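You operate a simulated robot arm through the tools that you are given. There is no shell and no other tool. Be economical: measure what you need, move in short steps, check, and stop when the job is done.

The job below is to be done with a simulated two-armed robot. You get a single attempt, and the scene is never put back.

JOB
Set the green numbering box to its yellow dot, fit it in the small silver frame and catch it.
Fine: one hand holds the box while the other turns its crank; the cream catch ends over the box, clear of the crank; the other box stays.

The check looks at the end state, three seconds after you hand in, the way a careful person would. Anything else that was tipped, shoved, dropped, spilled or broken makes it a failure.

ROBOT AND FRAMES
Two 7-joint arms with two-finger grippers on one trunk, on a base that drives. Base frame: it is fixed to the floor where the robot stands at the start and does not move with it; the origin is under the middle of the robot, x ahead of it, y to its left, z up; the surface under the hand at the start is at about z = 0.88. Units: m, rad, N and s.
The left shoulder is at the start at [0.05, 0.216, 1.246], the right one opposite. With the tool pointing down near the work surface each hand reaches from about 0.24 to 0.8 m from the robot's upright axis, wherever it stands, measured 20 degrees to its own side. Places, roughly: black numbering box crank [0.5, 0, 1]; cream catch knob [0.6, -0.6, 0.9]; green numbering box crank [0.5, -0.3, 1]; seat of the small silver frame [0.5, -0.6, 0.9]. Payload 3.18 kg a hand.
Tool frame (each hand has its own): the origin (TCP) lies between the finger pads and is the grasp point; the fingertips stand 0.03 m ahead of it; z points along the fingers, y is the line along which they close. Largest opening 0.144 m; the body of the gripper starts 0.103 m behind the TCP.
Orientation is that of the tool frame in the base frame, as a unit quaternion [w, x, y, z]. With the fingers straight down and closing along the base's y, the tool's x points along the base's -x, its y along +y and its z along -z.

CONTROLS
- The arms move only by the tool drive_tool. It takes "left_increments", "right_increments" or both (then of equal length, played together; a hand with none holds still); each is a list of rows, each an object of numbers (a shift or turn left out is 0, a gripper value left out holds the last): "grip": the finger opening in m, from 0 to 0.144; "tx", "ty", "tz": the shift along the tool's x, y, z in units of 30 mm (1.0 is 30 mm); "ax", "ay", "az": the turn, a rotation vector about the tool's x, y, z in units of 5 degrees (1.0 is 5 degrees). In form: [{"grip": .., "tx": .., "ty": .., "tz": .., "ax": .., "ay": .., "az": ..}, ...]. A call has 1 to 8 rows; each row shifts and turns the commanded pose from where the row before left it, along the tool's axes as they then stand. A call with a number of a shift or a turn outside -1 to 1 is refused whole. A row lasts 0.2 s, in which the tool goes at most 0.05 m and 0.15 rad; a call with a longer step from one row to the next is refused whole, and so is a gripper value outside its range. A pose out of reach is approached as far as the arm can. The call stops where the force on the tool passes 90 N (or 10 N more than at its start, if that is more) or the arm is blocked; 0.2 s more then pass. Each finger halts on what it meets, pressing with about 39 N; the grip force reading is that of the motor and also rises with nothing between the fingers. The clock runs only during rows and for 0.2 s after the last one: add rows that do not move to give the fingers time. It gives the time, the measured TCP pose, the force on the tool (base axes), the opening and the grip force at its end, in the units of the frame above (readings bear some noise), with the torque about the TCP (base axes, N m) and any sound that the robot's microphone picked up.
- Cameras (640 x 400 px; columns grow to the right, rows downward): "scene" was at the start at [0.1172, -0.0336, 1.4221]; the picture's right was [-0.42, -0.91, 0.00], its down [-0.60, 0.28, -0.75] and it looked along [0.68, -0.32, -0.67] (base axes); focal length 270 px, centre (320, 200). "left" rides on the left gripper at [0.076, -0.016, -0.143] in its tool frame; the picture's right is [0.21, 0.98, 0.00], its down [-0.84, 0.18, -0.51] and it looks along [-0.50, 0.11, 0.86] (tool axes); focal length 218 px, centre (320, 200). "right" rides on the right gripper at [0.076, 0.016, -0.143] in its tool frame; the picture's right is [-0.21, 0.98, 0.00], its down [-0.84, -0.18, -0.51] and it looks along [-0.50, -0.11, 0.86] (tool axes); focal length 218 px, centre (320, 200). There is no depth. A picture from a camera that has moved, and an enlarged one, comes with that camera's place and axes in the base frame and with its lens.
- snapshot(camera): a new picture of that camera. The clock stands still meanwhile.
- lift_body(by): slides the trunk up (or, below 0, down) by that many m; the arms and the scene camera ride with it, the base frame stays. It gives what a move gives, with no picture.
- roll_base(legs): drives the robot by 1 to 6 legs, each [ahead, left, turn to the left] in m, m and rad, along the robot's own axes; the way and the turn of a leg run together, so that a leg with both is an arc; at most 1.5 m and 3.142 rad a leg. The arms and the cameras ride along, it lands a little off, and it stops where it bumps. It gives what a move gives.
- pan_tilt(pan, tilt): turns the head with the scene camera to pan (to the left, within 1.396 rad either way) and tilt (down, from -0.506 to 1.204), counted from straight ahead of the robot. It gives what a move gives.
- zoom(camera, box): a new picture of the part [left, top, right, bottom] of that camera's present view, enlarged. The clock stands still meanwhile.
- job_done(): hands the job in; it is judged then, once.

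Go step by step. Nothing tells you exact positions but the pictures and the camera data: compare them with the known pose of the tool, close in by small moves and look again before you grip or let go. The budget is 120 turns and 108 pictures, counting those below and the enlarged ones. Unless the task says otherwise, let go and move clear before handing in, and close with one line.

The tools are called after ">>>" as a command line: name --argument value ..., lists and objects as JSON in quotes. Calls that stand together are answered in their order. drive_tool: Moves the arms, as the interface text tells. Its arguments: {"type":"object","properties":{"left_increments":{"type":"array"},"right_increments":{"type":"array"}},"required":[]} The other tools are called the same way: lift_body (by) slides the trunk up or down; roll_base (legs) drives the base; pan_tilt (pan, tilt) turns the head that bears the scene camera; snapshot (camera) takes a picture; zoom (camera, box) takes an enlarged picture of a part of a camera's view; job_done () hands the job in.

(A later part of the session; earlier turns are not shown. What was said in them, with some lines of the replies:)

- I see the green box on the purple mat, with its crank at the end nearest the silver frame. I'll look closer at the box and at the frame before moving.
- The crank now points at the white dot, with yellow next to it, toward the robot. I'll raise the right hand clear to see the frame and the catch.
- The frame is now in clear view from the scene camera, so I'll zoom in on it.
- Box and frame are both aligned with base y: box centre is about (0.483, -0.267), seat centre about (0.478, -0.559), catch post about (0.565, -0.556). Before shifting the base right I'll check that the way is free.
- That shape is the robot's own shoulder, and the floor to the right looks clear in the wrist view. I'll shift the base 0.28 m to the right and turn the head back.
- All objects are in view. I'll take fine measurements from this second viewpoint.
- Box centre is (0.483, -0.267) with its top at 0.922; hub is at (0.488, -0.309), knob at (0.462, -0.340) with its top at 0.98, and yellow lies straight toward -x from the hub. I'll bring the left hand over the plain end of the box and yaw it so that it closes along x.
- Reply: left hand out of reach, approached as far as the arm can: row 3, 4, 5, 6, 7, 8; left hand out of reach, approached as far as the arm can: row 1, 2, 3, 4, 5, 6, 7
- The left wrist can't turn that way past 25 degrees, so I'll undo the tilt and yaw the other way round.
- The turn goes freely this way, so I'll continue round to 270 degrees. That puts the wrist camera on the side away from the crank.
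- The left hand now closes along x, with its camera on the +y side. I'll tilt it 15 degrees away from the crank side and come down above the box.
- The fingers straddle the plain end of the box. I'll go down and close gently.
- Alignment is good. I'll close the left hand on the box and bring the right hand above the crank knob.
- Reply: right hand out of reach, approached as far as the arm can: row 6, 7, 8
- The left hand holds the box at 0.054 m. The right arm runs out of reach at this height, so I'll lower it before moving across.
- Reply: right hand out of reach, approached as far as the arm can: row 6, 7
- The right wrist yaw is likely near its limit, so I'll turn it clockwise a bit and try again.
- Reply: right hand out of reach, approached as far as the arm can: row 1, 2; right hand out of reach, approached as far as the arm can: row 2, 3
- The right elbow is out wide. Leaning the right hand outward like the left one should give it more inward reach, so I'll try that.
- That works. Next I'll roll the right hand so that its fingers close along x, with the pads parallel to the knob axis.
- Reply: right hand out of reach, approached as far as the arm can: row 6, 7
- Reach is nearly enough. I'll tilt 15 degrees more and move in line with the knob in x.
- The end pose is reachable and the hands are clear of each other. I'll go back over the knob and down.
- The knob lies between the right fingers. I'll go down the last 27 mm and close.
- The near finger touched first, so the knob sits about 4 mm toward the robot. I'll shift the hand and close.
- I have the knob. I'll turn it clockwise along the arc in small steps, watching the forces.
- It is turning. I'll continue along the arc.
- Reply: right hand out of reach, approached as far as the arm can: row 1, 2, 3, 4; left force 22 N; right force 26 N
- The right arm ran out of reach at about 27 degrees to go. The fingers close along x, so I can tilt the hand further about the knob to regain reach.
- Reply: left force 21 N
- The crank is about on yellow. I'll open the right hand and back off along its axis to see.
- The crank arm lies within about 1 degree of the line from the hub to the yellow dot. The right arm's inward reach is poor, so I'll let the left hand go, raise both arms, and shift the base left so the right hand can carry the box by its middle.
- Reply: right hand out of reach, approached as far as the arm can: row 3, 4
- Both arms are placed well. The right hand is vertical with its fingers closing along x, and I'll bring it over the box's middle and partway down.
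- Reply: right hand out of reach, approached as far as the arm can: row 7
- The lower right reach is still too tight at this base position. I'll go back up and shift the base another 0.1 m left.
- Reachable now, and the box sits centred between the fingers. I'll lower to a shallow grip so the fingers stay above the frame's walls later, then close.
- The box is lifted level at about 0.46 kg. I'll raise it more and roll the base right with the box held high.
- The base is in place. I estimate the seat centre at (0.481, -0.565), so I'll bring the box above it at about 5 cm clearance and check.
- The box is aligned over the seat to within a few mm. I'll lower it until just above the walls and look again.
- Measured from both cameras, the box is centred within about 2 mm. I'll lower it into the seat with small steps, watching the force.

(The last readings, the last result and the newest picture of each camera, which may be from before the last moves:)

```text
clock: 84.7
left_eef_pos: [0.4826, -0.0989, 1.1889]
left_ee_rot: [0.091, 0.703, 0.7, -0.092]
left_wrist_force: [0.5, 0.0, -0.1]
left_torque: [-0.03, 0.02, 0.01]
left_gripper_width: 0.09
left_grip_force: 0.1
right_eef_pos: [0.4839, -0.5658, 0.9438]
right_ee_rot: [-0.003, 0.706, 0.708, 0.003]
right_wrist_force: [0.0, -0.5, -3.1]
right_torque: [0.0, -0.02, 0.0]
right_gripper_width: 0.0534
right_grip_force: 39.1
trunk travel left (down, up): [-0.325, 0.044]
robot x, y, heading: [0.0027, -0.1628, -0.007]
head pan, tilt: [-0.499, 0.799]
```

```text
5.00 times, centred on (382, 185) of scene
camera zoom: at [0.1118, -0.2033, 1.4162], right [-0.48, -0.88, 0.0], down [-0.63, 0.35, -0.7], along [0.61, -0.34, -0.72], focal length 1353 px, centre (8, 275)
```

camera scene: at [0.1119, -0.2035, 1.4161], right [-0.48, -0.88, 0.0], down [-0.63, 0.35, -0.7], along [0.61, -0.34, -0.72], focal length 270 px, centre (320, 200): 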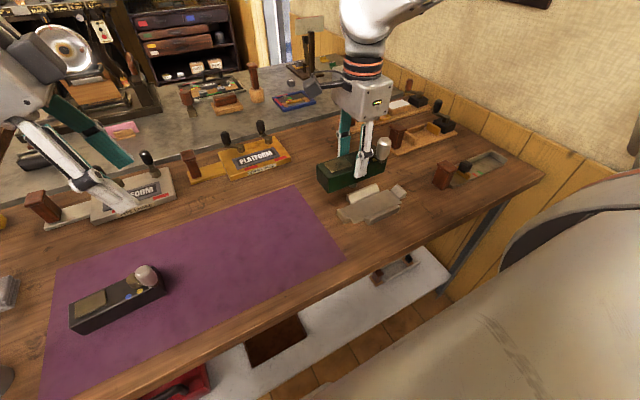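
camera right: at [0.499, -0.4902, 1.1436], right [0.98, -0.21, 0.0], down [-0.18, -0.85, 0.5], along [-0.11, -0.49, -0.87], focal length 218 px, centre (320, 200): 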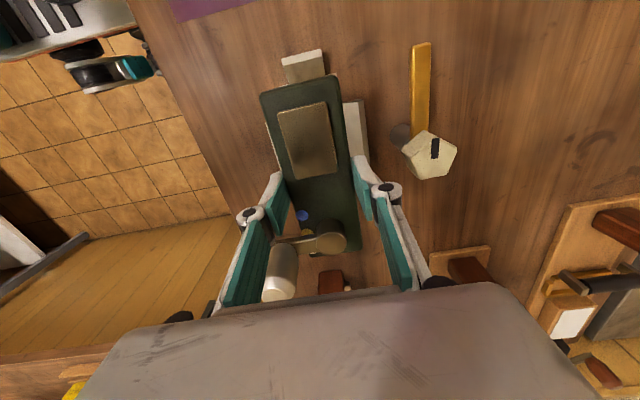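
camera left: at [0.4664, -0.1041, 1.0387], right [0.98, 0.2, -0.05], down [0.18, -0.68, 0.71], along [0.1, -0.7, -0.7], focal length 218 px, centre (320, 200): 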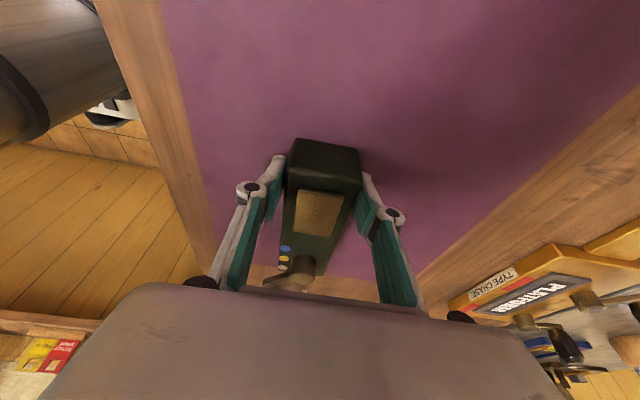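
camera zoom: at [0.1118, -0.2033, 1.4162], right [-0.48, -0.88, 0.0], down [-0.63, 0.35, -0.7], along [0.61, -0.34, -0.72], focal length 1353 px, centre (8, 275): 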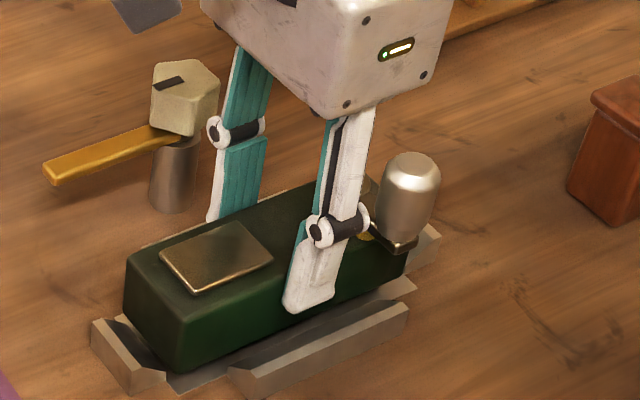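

>>> drive_tool --right_increments '[{"tz": 0.1}, {"tz": 0.08}, {}]'

>>> zoom --camera "scene" --box '[330, 145, 435, 225]'

>>> zoom --camera "right" --box '[220, 20, 480, 200]'

```text
clock: 85.5
left_eef_pos: [0.4833, -0.1004, 1.1883]
left_ee_rot: [0.092, 0.702, 0.7, -0.092]
left_wrist_force: [0.0, -0.8, -0.5]
left_torque: [-0.04, 0.01, 0.03]
left_gripper_width: 0.0902
left_grip_force: 0.0
right_eef_pos: [0.4823, -0.566, 0.9382]
right_ee_rot: [-0.003, 0.707, 0.708, 0.003]
right_wrist_force: [-0.1, -2.1, -4.4]
right_torque: [-0.13, 0.01, -0.08]
right_gripper_width: 0.0534
right_grip_force: 38.8
trunk travel left (down, up): [-0.325, 0.044]
robot x, y, heading: [-0.0028, -0.1667, -0.001]
head pan, tilt: [-0.499, 0.799]
```

```text
5.00 times, centred on (382, 185) of scene
camera zoom: at [0.1119, -0.2035, 1.4161], right [-0.48, -0.88, 0.0], down [-0.63, 0.35, -0.7], along [0.61, -0.34, -0.72], focal length 1353 px, centre (8, 275)
```

zoom: 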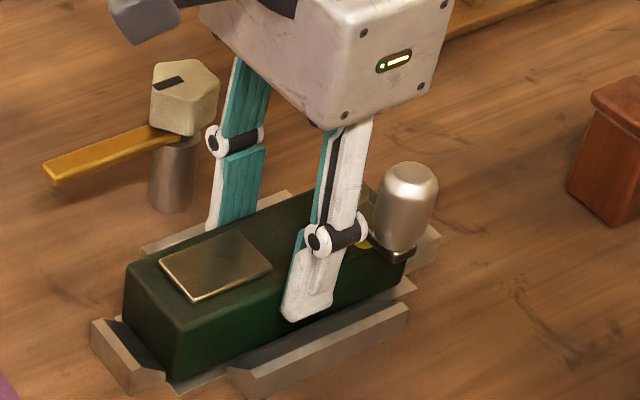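

```text
2.22 times, centred on (350, 110) of right
camera zoom: at [0.5004, -0.4902, 1.0814], right [0.98, -0.21, 0.0], down [-0.18, -0.85, 0.5], along [-0.11, -0.49, -0.87], focal length 485 px, centre (253, 400)
```

zoom: 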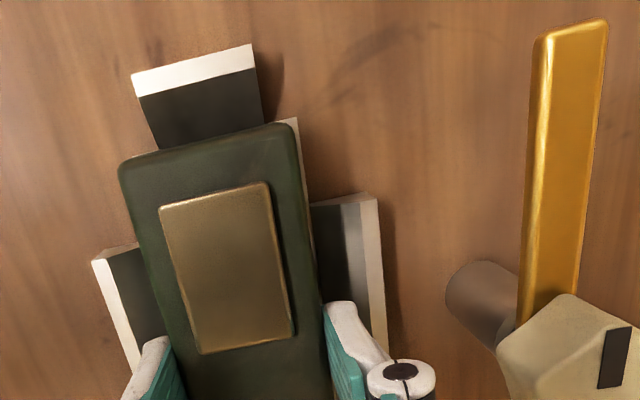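

A slight touch in y suggests the +y bevel. I'll nudge 1.5 mm away while lowering.

>>> drive_tool --right_increments '[{"tx": -0.05, "tz": 0.03}, {"tz": 0.07}, {}]'

```text
clock: 86.3
left_eef_pos: [0.4835, -0.0985, 1.1895]
left_ee_rot: [0.092, 0.703, 0.699, -0.093]
left_wrist_force: [0.1, 0.4, -0.5]
left_torque: [-0.02, 0.02, -0.02]
left_gripper_width: 0.0901
left_grip_force: 0.0
right_eef_pos: [0.4824, -0.5665, 0.9366]
right_ee_rot: [-0.003, 0.706, 0.708, 0.003]
right_wrist_force: [-1.0, -0.2, 4.1]
right_torque: [0.3, 0.28, 0.05]
right_gripper_width: 0.0533
right_grip_force: 38.7
trunk travel left (down, up): [-0.325, 0.044]
robot x, y, heading: [-0.003, -0.1679, -0.009]
head pan, tilt: [-0.499, 0.799]
```

The support force shows the box has landed at about seat level. I'll open the fingers and check how it sits.

>>> drive_tool --right_increments '[{"grip": 0.056}, {"grip": 0.062}, {"grip": 0.068}, {}, {"tz": -0.8}, {"tz": -0.8}, {"tz": -0.8}, {}]'

>>> zoom --camera "scene" --box '[330, 145, 435, 225]'

>>> zoom --camera "right" --box '[200, 60, 480, 280]'

```text
clock: 88.1
left_eef_pos: [0.4837, -0.1005, 1.1896]
left_ee_rot: [0.091, 0.702, 0.7, -0.093]
left_wrist_force: [0.9, 0.5, -0.1]
left_torque: [0.01, 0.03, -0.03]
left_gripper_width: 0.0898
left_grip_force: 0.2
right_eef_pos: [0.4821, -0.5664, 1.0082]
right_ee_rot: [-0.004, 0.707, 0.707, 0.002]
right_wrist_force: [0.5, 0.0, -0.1]
right_torque: [-0.02, 0.02, 0.02]
right_gripper_width: 0.068
right_grip_force: 0.0
trunk travel left (down, up): [-0.325, 0.044]
robot x, y, heading: [-0.001, -0.1658, -0.004]
head pan, tilt: [-0.499, 0.799]
```

```text
5.00 times, centred on (382, 185) of scene
camera zoom: at [0.1121, -0.2033, 1.4161], right [-0.48, -0.88, 0.0], down [-0.63, 0.35, -0.7], along [0.61, -0.34, -0.72], focal length 1353 px, centre (8, 275)
```

zoom: 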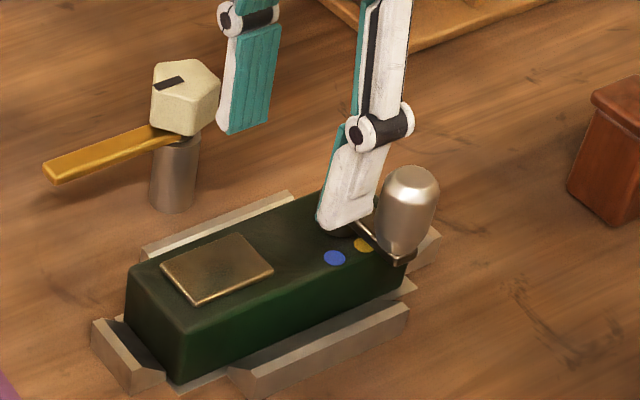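

```text
1.82 times, centred on (340, 170) of right
camera zoom: at [0.4997, -0.4922, 1.1509], right [0.98, -0.21, 0.0], down [-0.18, -0.85, 0.5], along [-0.11, -0.49, -0.87], focal length 397 px, centre (284, 254)
```

zoom: 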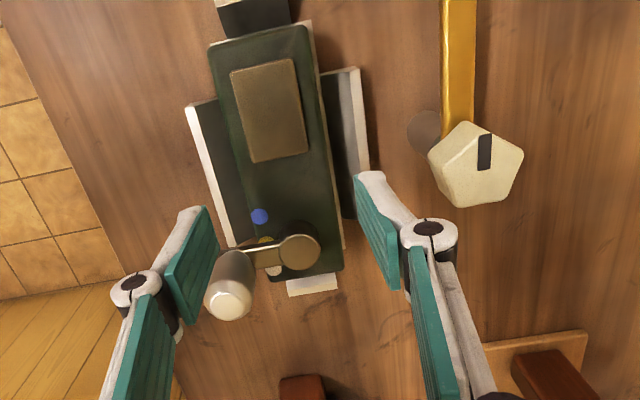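

The box appears seated between all four walls, with the crank still on yellow. I'll raise the hand, check that the box is level, and move over the catch knob at about (0.571, -0.563).

>>> drive_tool --right_increments '[{"tz": -0.9}, {"tz": -0.9}, {"tz": -0.6}, {"ty": 0.99, "grip": 0.08}, {"ty": 0.99}, {"ty": 0.98, "tx": 0.1}, {}]'

>>> zoom --camera "scene" --box '[330, 145, 435, 225]'

>>> zoom --camera "right" --box '[160, 80, 480, 280]'

```text
clock: 89.7
left_eef_pos: [0.4814, -0.0984, 1.1898]
left_ee_rot: [0.093, 0.703, 0.699, -0.093]
left_wrist_force: [0.4, 0.5, 0.2]
left_torque: [-0.02, -0.01, -0.04]
left_gripper_width: 0.0898
left_grip_force: 0.0
right_eef_pos: [0.5716, -0.5644, 1.0787]
right_ee_rot: [-0.003, 0.707, 0.707, 0.003]
right_wrist_force: [-0.4, 0.2, 0.0]
right_torque: [0.04, -0.01, -0.01]
right_gripper_width: 0.0801
right_grip_force: 0.1
trunk travel left (down, up): [-0.325, 0.044]
robot x, y, heading: [-0.0024, -0.169, -0.003]
head pan, tilt: [-0.499, 0.799]
```

```text
5.00 times, centred on (382, 185) of scene
camera zoom: at [0.1105, -0.203, 1.4163], right [-0.48, -0.88, 0.0], down [-0.63, 0.35, -0.7], along [0.61, -0.34, -0.72], focal length 1353 px, centre (8, 275)
```

zoom: 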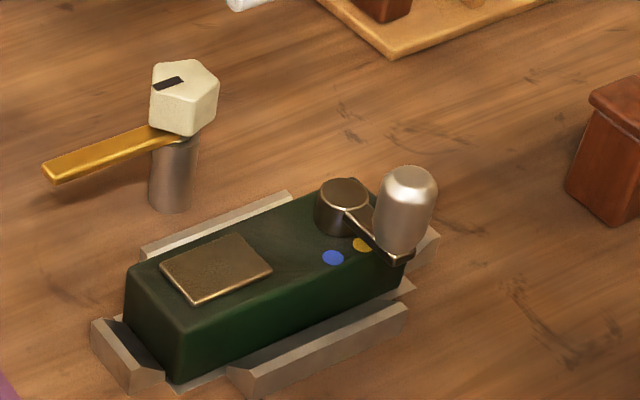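

```text
2.00 times, centred on (320, 180) of right
camera zoom: at [0.5886, -0.49, 1.2217], right [0.98, -0.21, 0.0], down [-0.18, -0.85, 0.5], along [-0.1, -0.49, -0.87], focal length 436 px, centre (320, 240)
```

zoom: 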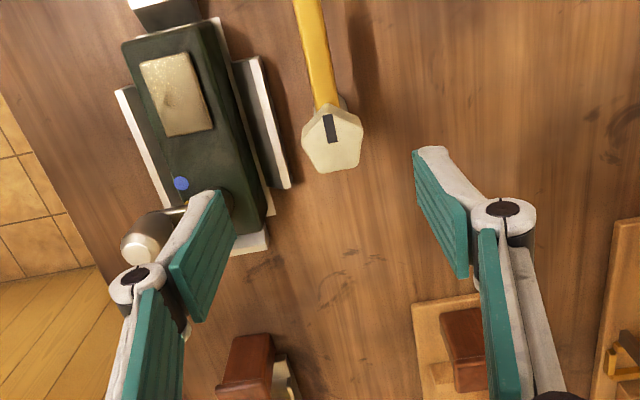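

The box sits level in the frame and the crank arm covers the yellow dot. I'll shift slightly and lower toward the catch knob, then recheck the alignment.

>>> drive_tool --right_increments '[{"ty": 0.12, "tx": -0.02}, {"tz": 0.9}, {"tz": 0.9}, {}]'

>>> zoom --camera "scene" --box '[330, 135, 435, 215]'

>>> zoom --camera "right" --box '[160, 80, 480, 280]'

```text
clock: 90.7
left_eef_pos: [0.4825, -0.0979, 1.1892]
left_ee_rot: [0.092, 0.702, 0.7, -0.092]
left_wrist_force: [-1.0, 0.3, -0.5]
left_torque: [0.04, -0.02, -0.02]
left_gripper_width: 0.0901
left_grip_force: 0.0
right_eef_pos: [0.5746, -0.565, 1.0257]
right_ee_rot: [-0.004, 0.707, 0.708, 0.003]
right_wrist_force: [0.0, -0.3, 0.4]
right_torque: [-0.03, -0.03, 0.0]
right_gripper_width: 0.0801
right_grip_force: 0.0
trunk travel left (down, up): [-0.325, 0.044]
robot x, y, heading: [0.003, -0.1644, -0.007]
head pan, tilt: [-0.499, 0.799]
```

```text
5.00 times, centred on (382, 175) of scene
camera zoom: at [0.1113, -0.2029, 1.4163], right [-0.48, -0.88, 0.0], down [-0.63, 0.35, -0.7], along [0.61, -0.34, -0.72], focal length 1353 px, centre (8, 325)
```

zoom: 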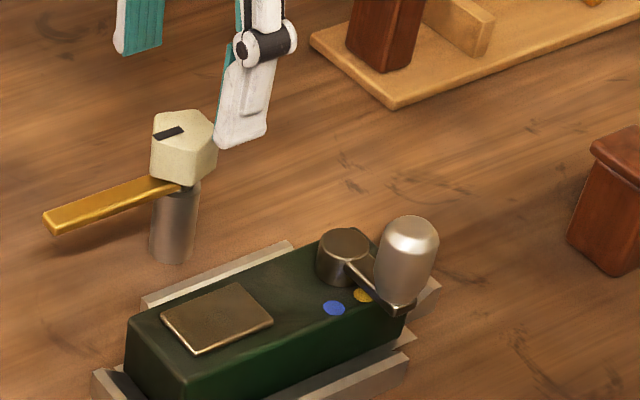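

```text
2.00 times, centred on (320, 180) of right
camera zoom: at [0.5914, -0.4909, 1.168], right [0.98, -0.21, 0.0], down [-0.18, -0.85, 0.5], along [-0.1, -0.49, -0.87], focal length 436 px, centre (320, 240)
```

zoom: 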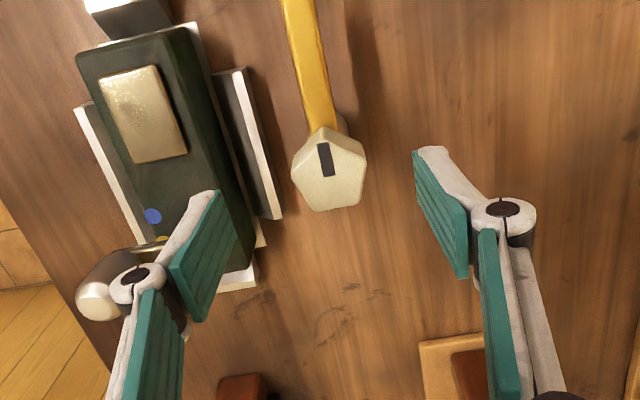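

Combining views, the catch knob is centred near (0.579, -0.568) with its top at about 0.962. I'll adjust and go down around it.

>>> drive_tool --right_increments '[{"ty": 0.15, "tx": -0.1}, {"tz": 0.65}, {"tz": 0.65}, {"tz": 0.65}, {}]'

>>> zoom --camera "scene" --box '[330, 135, 435, 215]'

>>> zoom --camera "right" --box '[160, 80, 480, 280]'

```text
clock: 91.9
left_eef_pos: [0.4839, -0.0992, 1.1891]
left_ee_rot: [0.092, 0.703, 0.7, -0.092]
left_wrist_force: [0.2, -0.4, 0.9]
left_torque: [0.01, -0.02, -0.01]
left_gripper_width: 0.09
left_grip_force: 0.0
right_eef_pos: [0.5816, -0.5684, 0.9683]
right_ee_rot: [-0.002, 0.707, 0.708, 0.004]
right_wrist_force: [0.2, 0.1, -0.2]
right_torque: [-0.04, -0.03, -0.03]
right_gripper_width: 0.0803
right_grip_force: 0.1
trunk travel left (down, up): [-0.325, 0.044]
robot x, y, heading: [-0.0004, -0.1638, -0.003]
head pan, tilt: [-0.499, 0.799]
```

```text
5.00 times, centred on (382, 175) of scene
camera zoom: at [0.1112, -0.2029, 1.4163], right [-0.48, -0.88, 0.0], down [-0.63, 0.35, -0.7], along [0.61, -0.34, -0.72], focal length 1353 px, centre (8, 325)
```

zoom: 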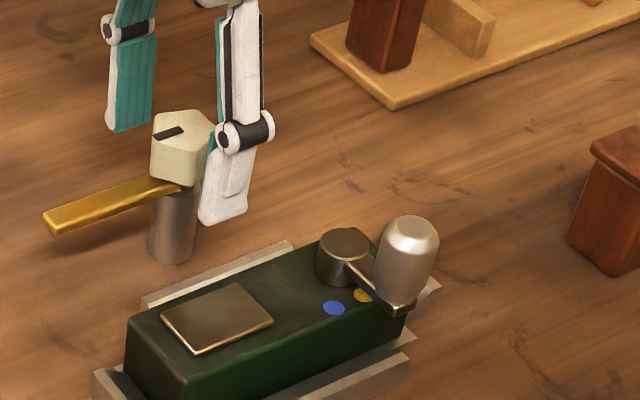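

```text
2.00 times, centred on (320, 180) of right
camera zoom: at [0.5985, -0.4936, 1.1105], right [0.98, -0.21, 0.0], down [-0.18, -0.85, 0.5], along [-0.1, -0.49, -0.87], focal length 436 px, centre (320, 240)
```

zoom: 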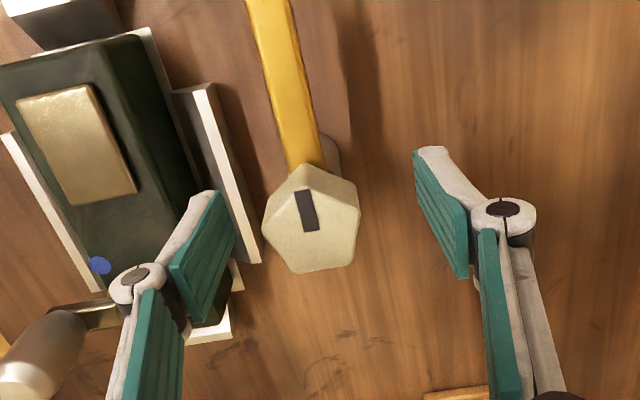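

The knob is between the fingers, about 3 mm toward the robot. I'll adjust and close on it.

>>> drive_tool --right_increments '[{"ty": -0.1, "tx": -0.05}, {"grip": 0.06}, {"grip": 0.052}, {"grip": 0.048}, {"grip": 0.044}, {"grip": 0.04}, {}]'

>>> zoom --camera "right" --box '[160, 80, 480, 280]'

```text
clock: 93.5
left_eef_pos: [0.4826, -0.0985, 1.1899]
left_ee_rot: [0.092, 0.702, 0.7, -0.092]
left_wrist_force: [0.2, 0.0, 0.5]
left_torque: [0.01, 0.0, 0.0]
left_gripper_width: 0.0901
left_grip_force: 0.2
right_eef_pos: [0.5783, -0.5699, 0.9684]
right_ee_rot: [-0.003, 0.707, 0.708, 0.003]
right_wrist_force: [-0.3, -0.3, 0.3]
right_torque: [0.01, 0.0, -0.03]
right_gripper_width: 0.0404
right_grip_force: 0.1
trunk travel left (down, up): [-0.325, 0.044]
robot x, y, heading: [0.0023, -0.1672, -0.008]
head pan, tilt: [-0.499, 0.799]
```

```text
2.00 times, centred on (320, 180) of right
camera zoom: at [0.5951, -0.4948, 1.1103], right [0.98, -0.21, 0.0], down [-0.18, -0.85, 0.5], along [-0.11, -0.49, -0.87], focal length 436 px, centre (320, 240)
```

zoom: 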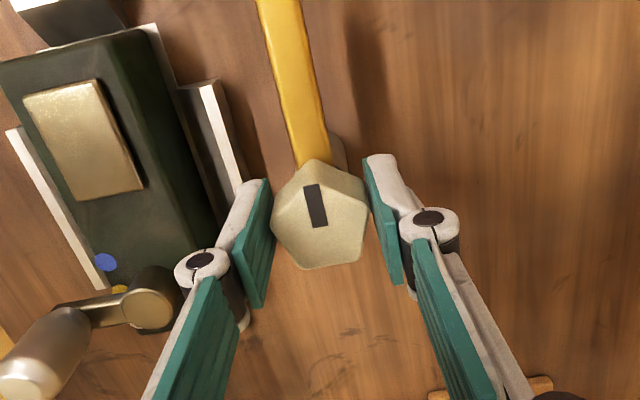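

>>> drive_tool --right_increments '[{"grip": 0.036}, {"grip": 0.032}, {"grip": 0.026}, {"grip": 0.02}, {"grip": 0.02}, {}]'

```text
clock: 94.9
left_eef_pos: [0.4833, -0.0987, 1.1889]
left_ee_rot: [0.092, 0.702, 0.7, -0.093]
left_wrist_force: [0.1, 0.8, -0.2]
left_torque: [-0.03, -0.04, 0.03]
left_gripper_width: 0.0902
left_grip_force: 0.1
right_eef_pos: [0.5782, -0.5693, 0.9667]
right_ee_rot: [-0.004, 0.706, 0.708, 0.004]
right_wrist_force: [3.5, -0.2, -0.9]
right_torque: [0.14, -0.06, -0.01]
right_gripper_width: 0.0367
right_grip_force: 44.8
trunk travel left (down, up): [-0.325, 0.044]
robot x, y, heading: [0.0004, -0.1646, -0.006]
head pan, tilt: [-0.499, 0.799]
```

The catch knob is gripped, and nearly centred. I'll start turning it counter-clockwise so the arm swings over the box.

>>> drive_tool --right_increments '[{"az": -0.8, "ty": 0.02}, {"az": -0.8}, {"az": -0.8}, {"az": -0.8}, {}]'

>>> zoom --camera "right" --box '[160, 80, 480, 280]'

>>> zoom --camera "scene" --box '[330, 135, 435, 215]'

```text
clock: 96.1
left_eef_pos: [0.4835, -0.0995, 1.1897]
left_ee_rot: [0.093, 0.702, 0.7, -0.092]
left_wrist_force: [-0.6, -0.3, 0.7]
left_torque: [0.01, 0.0, -0.04]
left_gripper_width: 0.09
left_grip_force: 0.1
right_eef_pos: [0.5771, -0.5694, 0.9675]
right_ee_rot: [-0.003, 0.601, 0.8, 0.002]
right_wrist_force: [0.5, -5.0, 2.9]
right_torque: [-0.07, 0.01, 0.02]
right_gripper_width: 0.037
right_grip_force: 45.0
trunk travel left (down, up): [-0.325, 0.044]
robot x, y, heading: [0.0003, -0.1676, -0.003]
head pan, tilt: [-0.499, 0.799]
```

```text
2.00 times, centred on (320, 180) of right
camera zoom: at [0.5732, -0.4933, 1.1103], right [1.0, 0.07, 0.0], down [0.06, -0.86, 0.5], along [0.04, -0.5, -0.87], focal length 436 px, centre (320, 240)
```

zoom: 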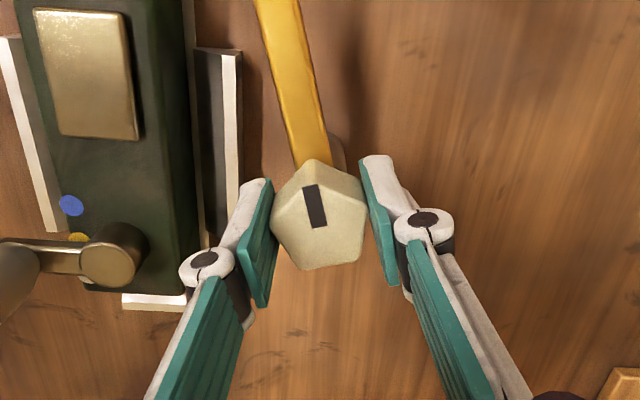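

```text
5.00 times, centred on (382, 175) of scene
camera zoom: at [0.1114, -0.2035, 1.4162], right [-0.48, -0.88, 0.0], down [-0.63, 0.35, -0.7], along [0.61, -0.34, -0.72], focal length 1353 px, centre (8, 325)
```

zoom: 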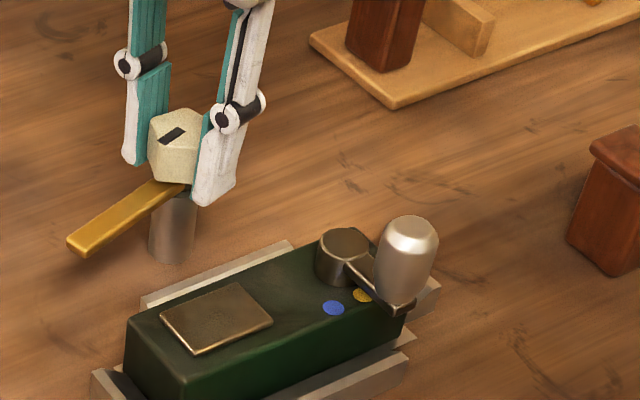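

The catch turns with the hand. I'll continue.

>>> drive_tool --right_increments '[{"az": -0.8, "tx": -0.03}, {"az": -0.8}, {"az": -0.8}, {"az": -0.8}, {"az": -0.8}, {"az": -0.8}, {}]'

>>> zoom --camera "scene" --box '[330, 135, 435, 215]'

```text
clock: 97.7
left_eef_pos: [0.483, -0.1, 1.1895]
left_ee_rot: [0.092, 0.702, 0.7, -0.093]
left_wrist_force: [-0.3, 0.2, -0.2]
left_torque: [0.01, 0.0, -0.02]
left_gripper_width: 0.0902
left_grip_force: 0.0
right_eef_pos: [0.5776, -0.5704, 0.9671]
right_ee_rot: [-0.002, 0.421, 0.907, 0.004]
right_wrist_force: [-4.2, -3.3, 3.5]
right_torque: [0.44, 0.35, 0.0]
right_gripper_width: 0.0372
right_grip_force: 45.0
trunk travel left (down, up): [-0.325, 0.044]
robot x, y, heading: [-0.0022, -0.1674, -0.003]
head pan, tilt: [-0.499, 0.799]
```

```text
5.00 times, centred on (382, 175) of scene
camera zoom: at [0.111, -0.2034, 1.4162], right [-0.48, -0.88, 0.0], down [-0.63, 0.35, -0.7], along [0.61, -0.34, -0.72], focal length 1353 px, centre (8, 325)
```

zoom: 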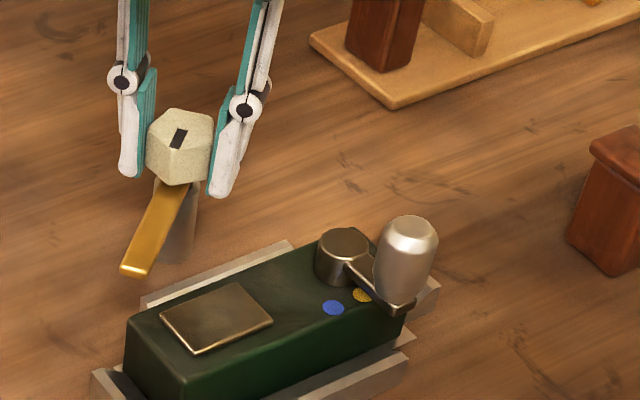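

>>> drive_tool --right_increments '[{"az": -0.8, "ty": -0.02}, {"az": -0.8}, {"az": -0.8}, {"az": -0.8}, {"az": -0.8}, {}]'

>>> zoom --camera "scene" --box '[330, 135, 435, 215]'

>>> zoom --camera "right" --box '[160, 80, 480, 280]'

```text
clock: 99.1
left_eef_pos: [0.4829, -0.0995, 1.1891]
left_ee_rot: [0.092, 0.702, 0.7, -0.093]
left_wrist_force: [0.5, -0.2, 0.7]
left_torque: [0.01, 0.02, 0.0]
left_gripper_width: 0.0901
left_grip_force: 0.1
right_eef_pos: [0.5773, -0.5712, 0.9684]
right_ee_rot: [-0.001, 0.258, 0.966, 0.005]
right_wrist_force: [-5.0, -5.9, 2.3]
right_torque: [0.22, 0.63, -0.01]
right_gripper_width: 0.037
right_grip_force: 44.4
trunk travel left (down, up): [-0.325, 0.044]
robot x, y, heading: [0.0008, -0.165, -0.006]
head pan, tilt: [-0.499, 0.799]
```

```text
5.00 times, centred on (382, 175) of scene
camera zoom: at [0.1109, -0.2036, 1.4162], right [-0.48, -0.88, 0.0], down [-0.63, 0.35, -0.7], along [0.61, -0.34, -0.72], focal length 1353 px, centre (8, 325)
```

zoom: 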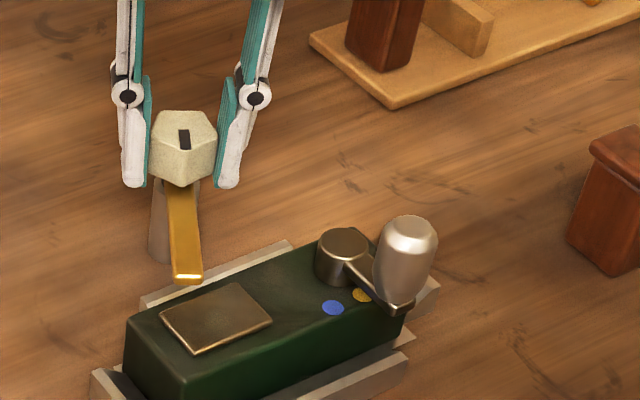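

```text
2.00 times, centred on (320, 180) of right
camera zoom: at [0.5197, -0.5198, 1.1101], right [0.67, 0.74, 0.01], down [0.64, -0.58, 0.5], along [0.38, -0.33, -0.86], focal length 436 px, centre (320, 240)
```

zoom: 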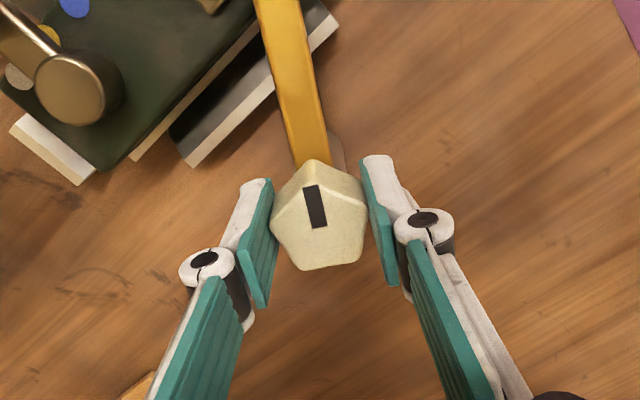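

>>> drive_tool --right_increments '[{"az": -0.8, "ty": -0.04}, {"az": -0.8}, {"az": -0.8}, {"az": -0.8}, {"az": -0.8}, {"az": -0.8}, {"az": -0.8}, {}]'

>>> zoom --camera "scene" --box '[330, 135, 435, 215]'

>>> zoom --camera "right" --box '[160, 40, 480, 240]'

```text
clock: 100.9
left_eef_pos: [0.4841, -0.1009, 1.1894]
left_ee_rot: [0.092, 0.703, 0.699, -0.092]
left_wrist_force: [-0.5, 0.4, 1.0]
left_torque: [-0.01, -0.01, 0.0]
left_gripper_width: 0.0902
left_grip_force: 0.1
right_eef_pos: [0.5767, -0.5709, 0.9673]
right_ee_rot: [0.0, 0.016, 1.0, 0.005]
right_wrist_force: [-2.2, -0.5, -4.6]
right_torque: [0.05, 0.6, 0.0]
right_gripper_width: 0.037
right_grip_force: 45.1
trunk travel left (down, up): [-0.325, 0.044]
robot x, y, heading: [-0.0014, -0.1659, -0.003]
head pan, tilt: [-0.499, 0.799]
```

```text
5.00 times, centred on (382, 175) of scene
camera zoom: at [0.1118, -0.2035, 1.4161], right [-0.48, -0.88, 0.0], down [-0.63, 0.35, -0.7], along [0.61, -0.34, -0.72], focal length 1353 px, centre (8, 325)
```

zoom: 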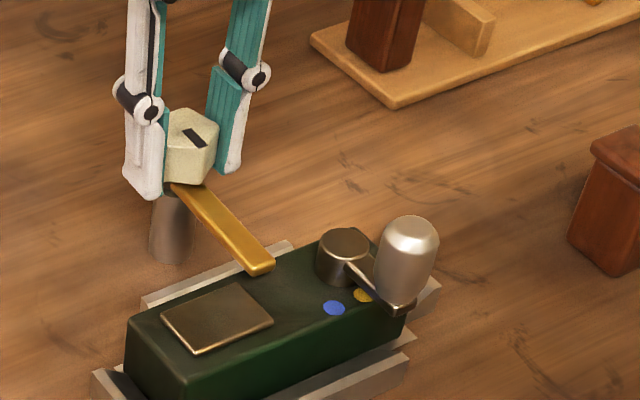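

```text
2.00 times, centred on (320, 140) of right
camera zoom: at [0.5019, -0.554, 1.1099], right [0.24, 0.97, 0.01], down [0.84, -0.21, 0.5], along [0.49, -0.11, -0.86], focal length 436 px, centre (320, 320)
```

zoom: 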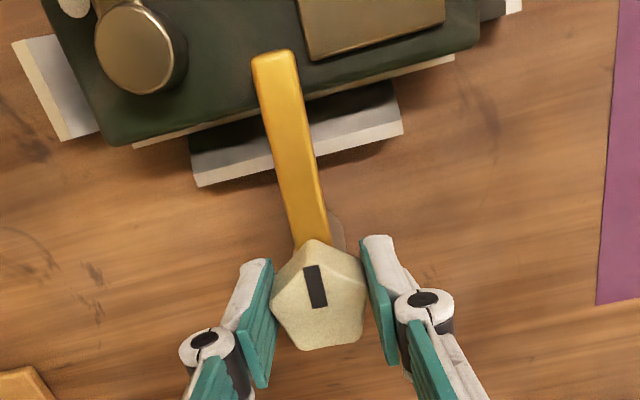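

The catch arm now reaches over the middle of the box, well clear of the crank. A final small turn to square it, then I'll release and rise.

>>> drive_tool --right_increments '[{"az": -0.4}, {}, {"grip": 0.045}, {"grip": 0.07}, {}, {"tz": -0.7}, {"tz": -0.9}, {"tz": -0.9}]'

>>> drive_tool --right_increments '[{"tz": -1}, {"tz": -1}, {"tz": -1}, {}]'

>>> zoom --camera "scene" --box '[330, 145, 435, 225]'

>>> snapshot --camera "right"

>>> snapshot --camera "scene"

```text
clock: 102.7
left_eef_pos: [0.4827, -0.0984, 1.1896]
left_ee_rot: [0.092, 0.703, 0.699, -0.092]
left_wrist_force: [-0.5, 0.3, -0.1]
left_torque: [0.0, -0.01, 0.03]
left_gripper_width: 0.0902
left_grip_force: 0.0
right_eef_pos: [0.5768, -0.5715, 1.045]
right_ee_rot: [0.001, -0.001, 1.0, 0.005]
right_wrist_force: [0.8, 0.9, -0.4]
right_torque: [-0.03, -0.02, -0.01]
right_gripper_width: 0.0701
right_grip_force: 0.0
trunk travel left (down, up): [-0.325, 0.044]
robot x, y, heading: [-0.0013, -0.1661, -0.001]
head pan, tilt: [-0.499, 0.799]
```

```text
clock: 103.7
left_eef_pos: [0.4835, -0.0989, 1.1887]
left_ee_rot: [0.092, 0.702, 0.7, -0.092]
left_wrist_force: [-0.7, -0.8, -0.6]
left_torque: [0.0, 0.0, 0.02]
left_gripper_width: 0.0901
left_grip_force: 0.0
right_eef_pos: [0.5771, -0.5728, 1.1323]
right_ee_rot: [0.0, -0.001, 1.0, 0.004]
right_wrist_force: [-0.1, -0.4, 0.9]
right_torque: [0.0, -0.03, 0.0]
right_gripper_width: 0.0702
right_grip_force: 0.0
trunk travel left (down, up): [-0.325, 0.044]
robot x, y, heading: [-0.0016, -0.1662, -0.004]
head pan, tilt: [-0.499, 0.799]
```

```text
5.00 times, centred on (382, 185) of scene
camera zoom: at [0.1121, -0.2034, 1.4161], right [-0.48, -0.88, 0.0], down [-0.63, 0.35, -0.7], along [0.61, -0.34, -0.72], focal length 1353 px, centre (8, 275)
```

zoom: 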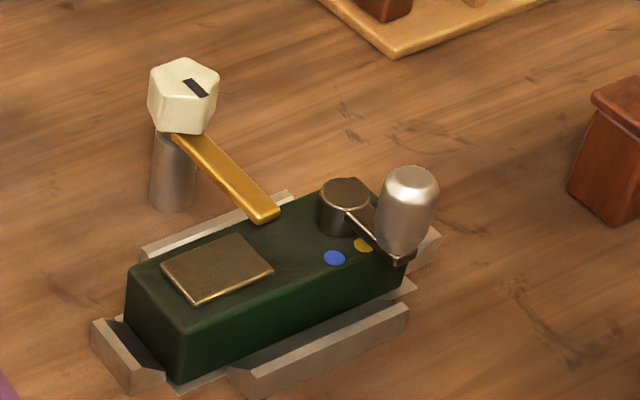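

```text
34 pictures are left
camera right: at [0.5019, -0.5578, 1.275], right [0.21, 0.98, 0.01], down [0.84, -0.18, 0.51], along [0.5, -0.1, -0.86], focal length 218 px, centre (320, 200)
```

right: 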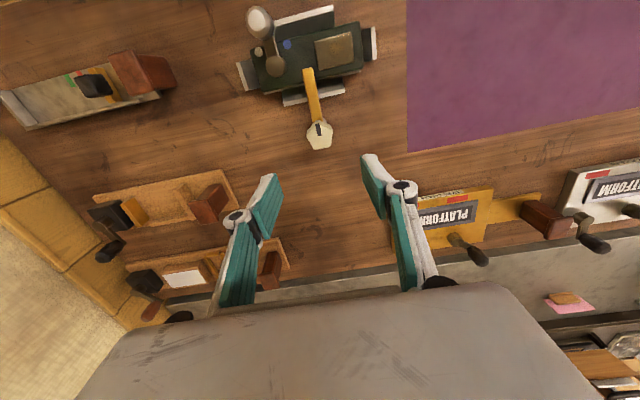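

```text
33 pictures are left
camera scene: at [0.1121, -0.2034, 1.4161], right [-0.48, -0.88, 0.0], down [-0.63, 0.35, -0.7], along [0.61, -0.34, -0.72], focal length 270 px, centre (320, 200)
```

scene: 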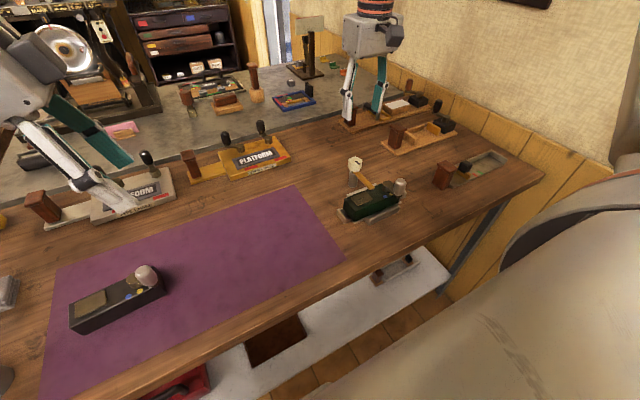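

The catch is over the box. I'll do a last close check of seating and crank angle.

>>> zoom --camera "right" --box '[220, 0, 400, 120]'

>>> zoom --camera "scene" --box '[340, 175, 410, 225]'

```text
3.33 times, centred on (310, 60) of right
camera zoom: at [0.5019, -0.5578, 1.275], right [0.21, 0.98, 0.01], down [0.84, -0.18, 0.51], along [0.5, -0.1, -0.86], focal length 728 px, centre (353, 667)
```

zoom: 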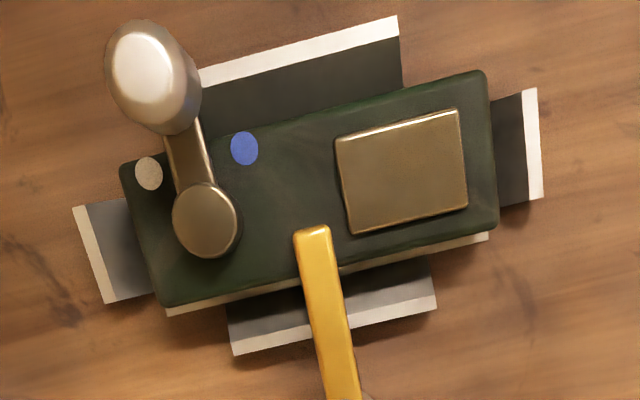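

```text
8.00 times, centred on (375, 200) of scene
camera zoom: at [0.1121, -0.2034, 1.4161], right [-0.48, -0.88, 0.0], down [-0.63, 0.35, -0.7], along [0.61, -0.34, -0.72], focal length 2164 px, centre (-120, 200)
```

zoom: 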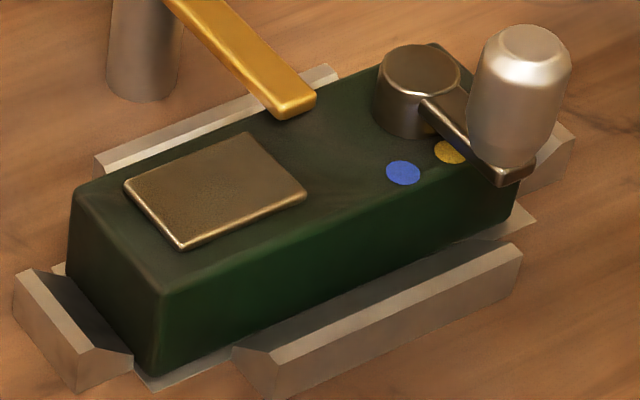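

Everything looks right. One finer look at the crank to judge its angle.

>>> zoom --camera "right" --box '[240, 0, 310, 90]'

```text
4.44 times, centred on (275, 45) of right
camera zoom: at [0.5019, -0.5578, 1.275], right [0.21, 0.98, 0.01], down [0.84, -0.18, 0.51], along [0.5, -0.1, -0.86], focal length 970 px, centre (520, 889)
```

zoom: 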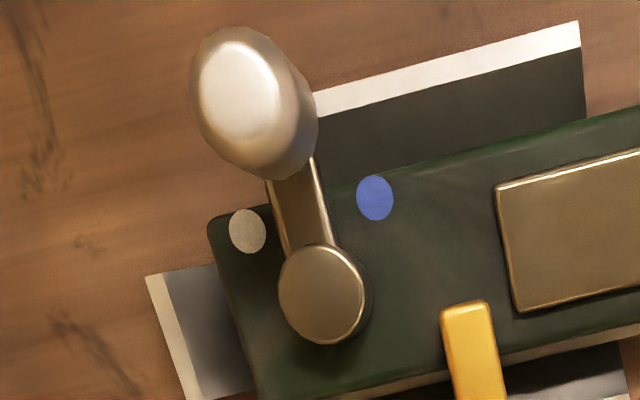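

The crank arm is centred over the yellow dot once I allow for its height. The box is seated, the catch lies across it clear of the crank, the black box hasn't moved, and both hands are clear, so I'm handing in.

>>> job_done

```text
The job is handed in.
```

The green numbering box is set to its yellow dot and seated in the small silver frame, with the cream catch turned over it clear of the crank; I've handed the job in but have no verdict yet.
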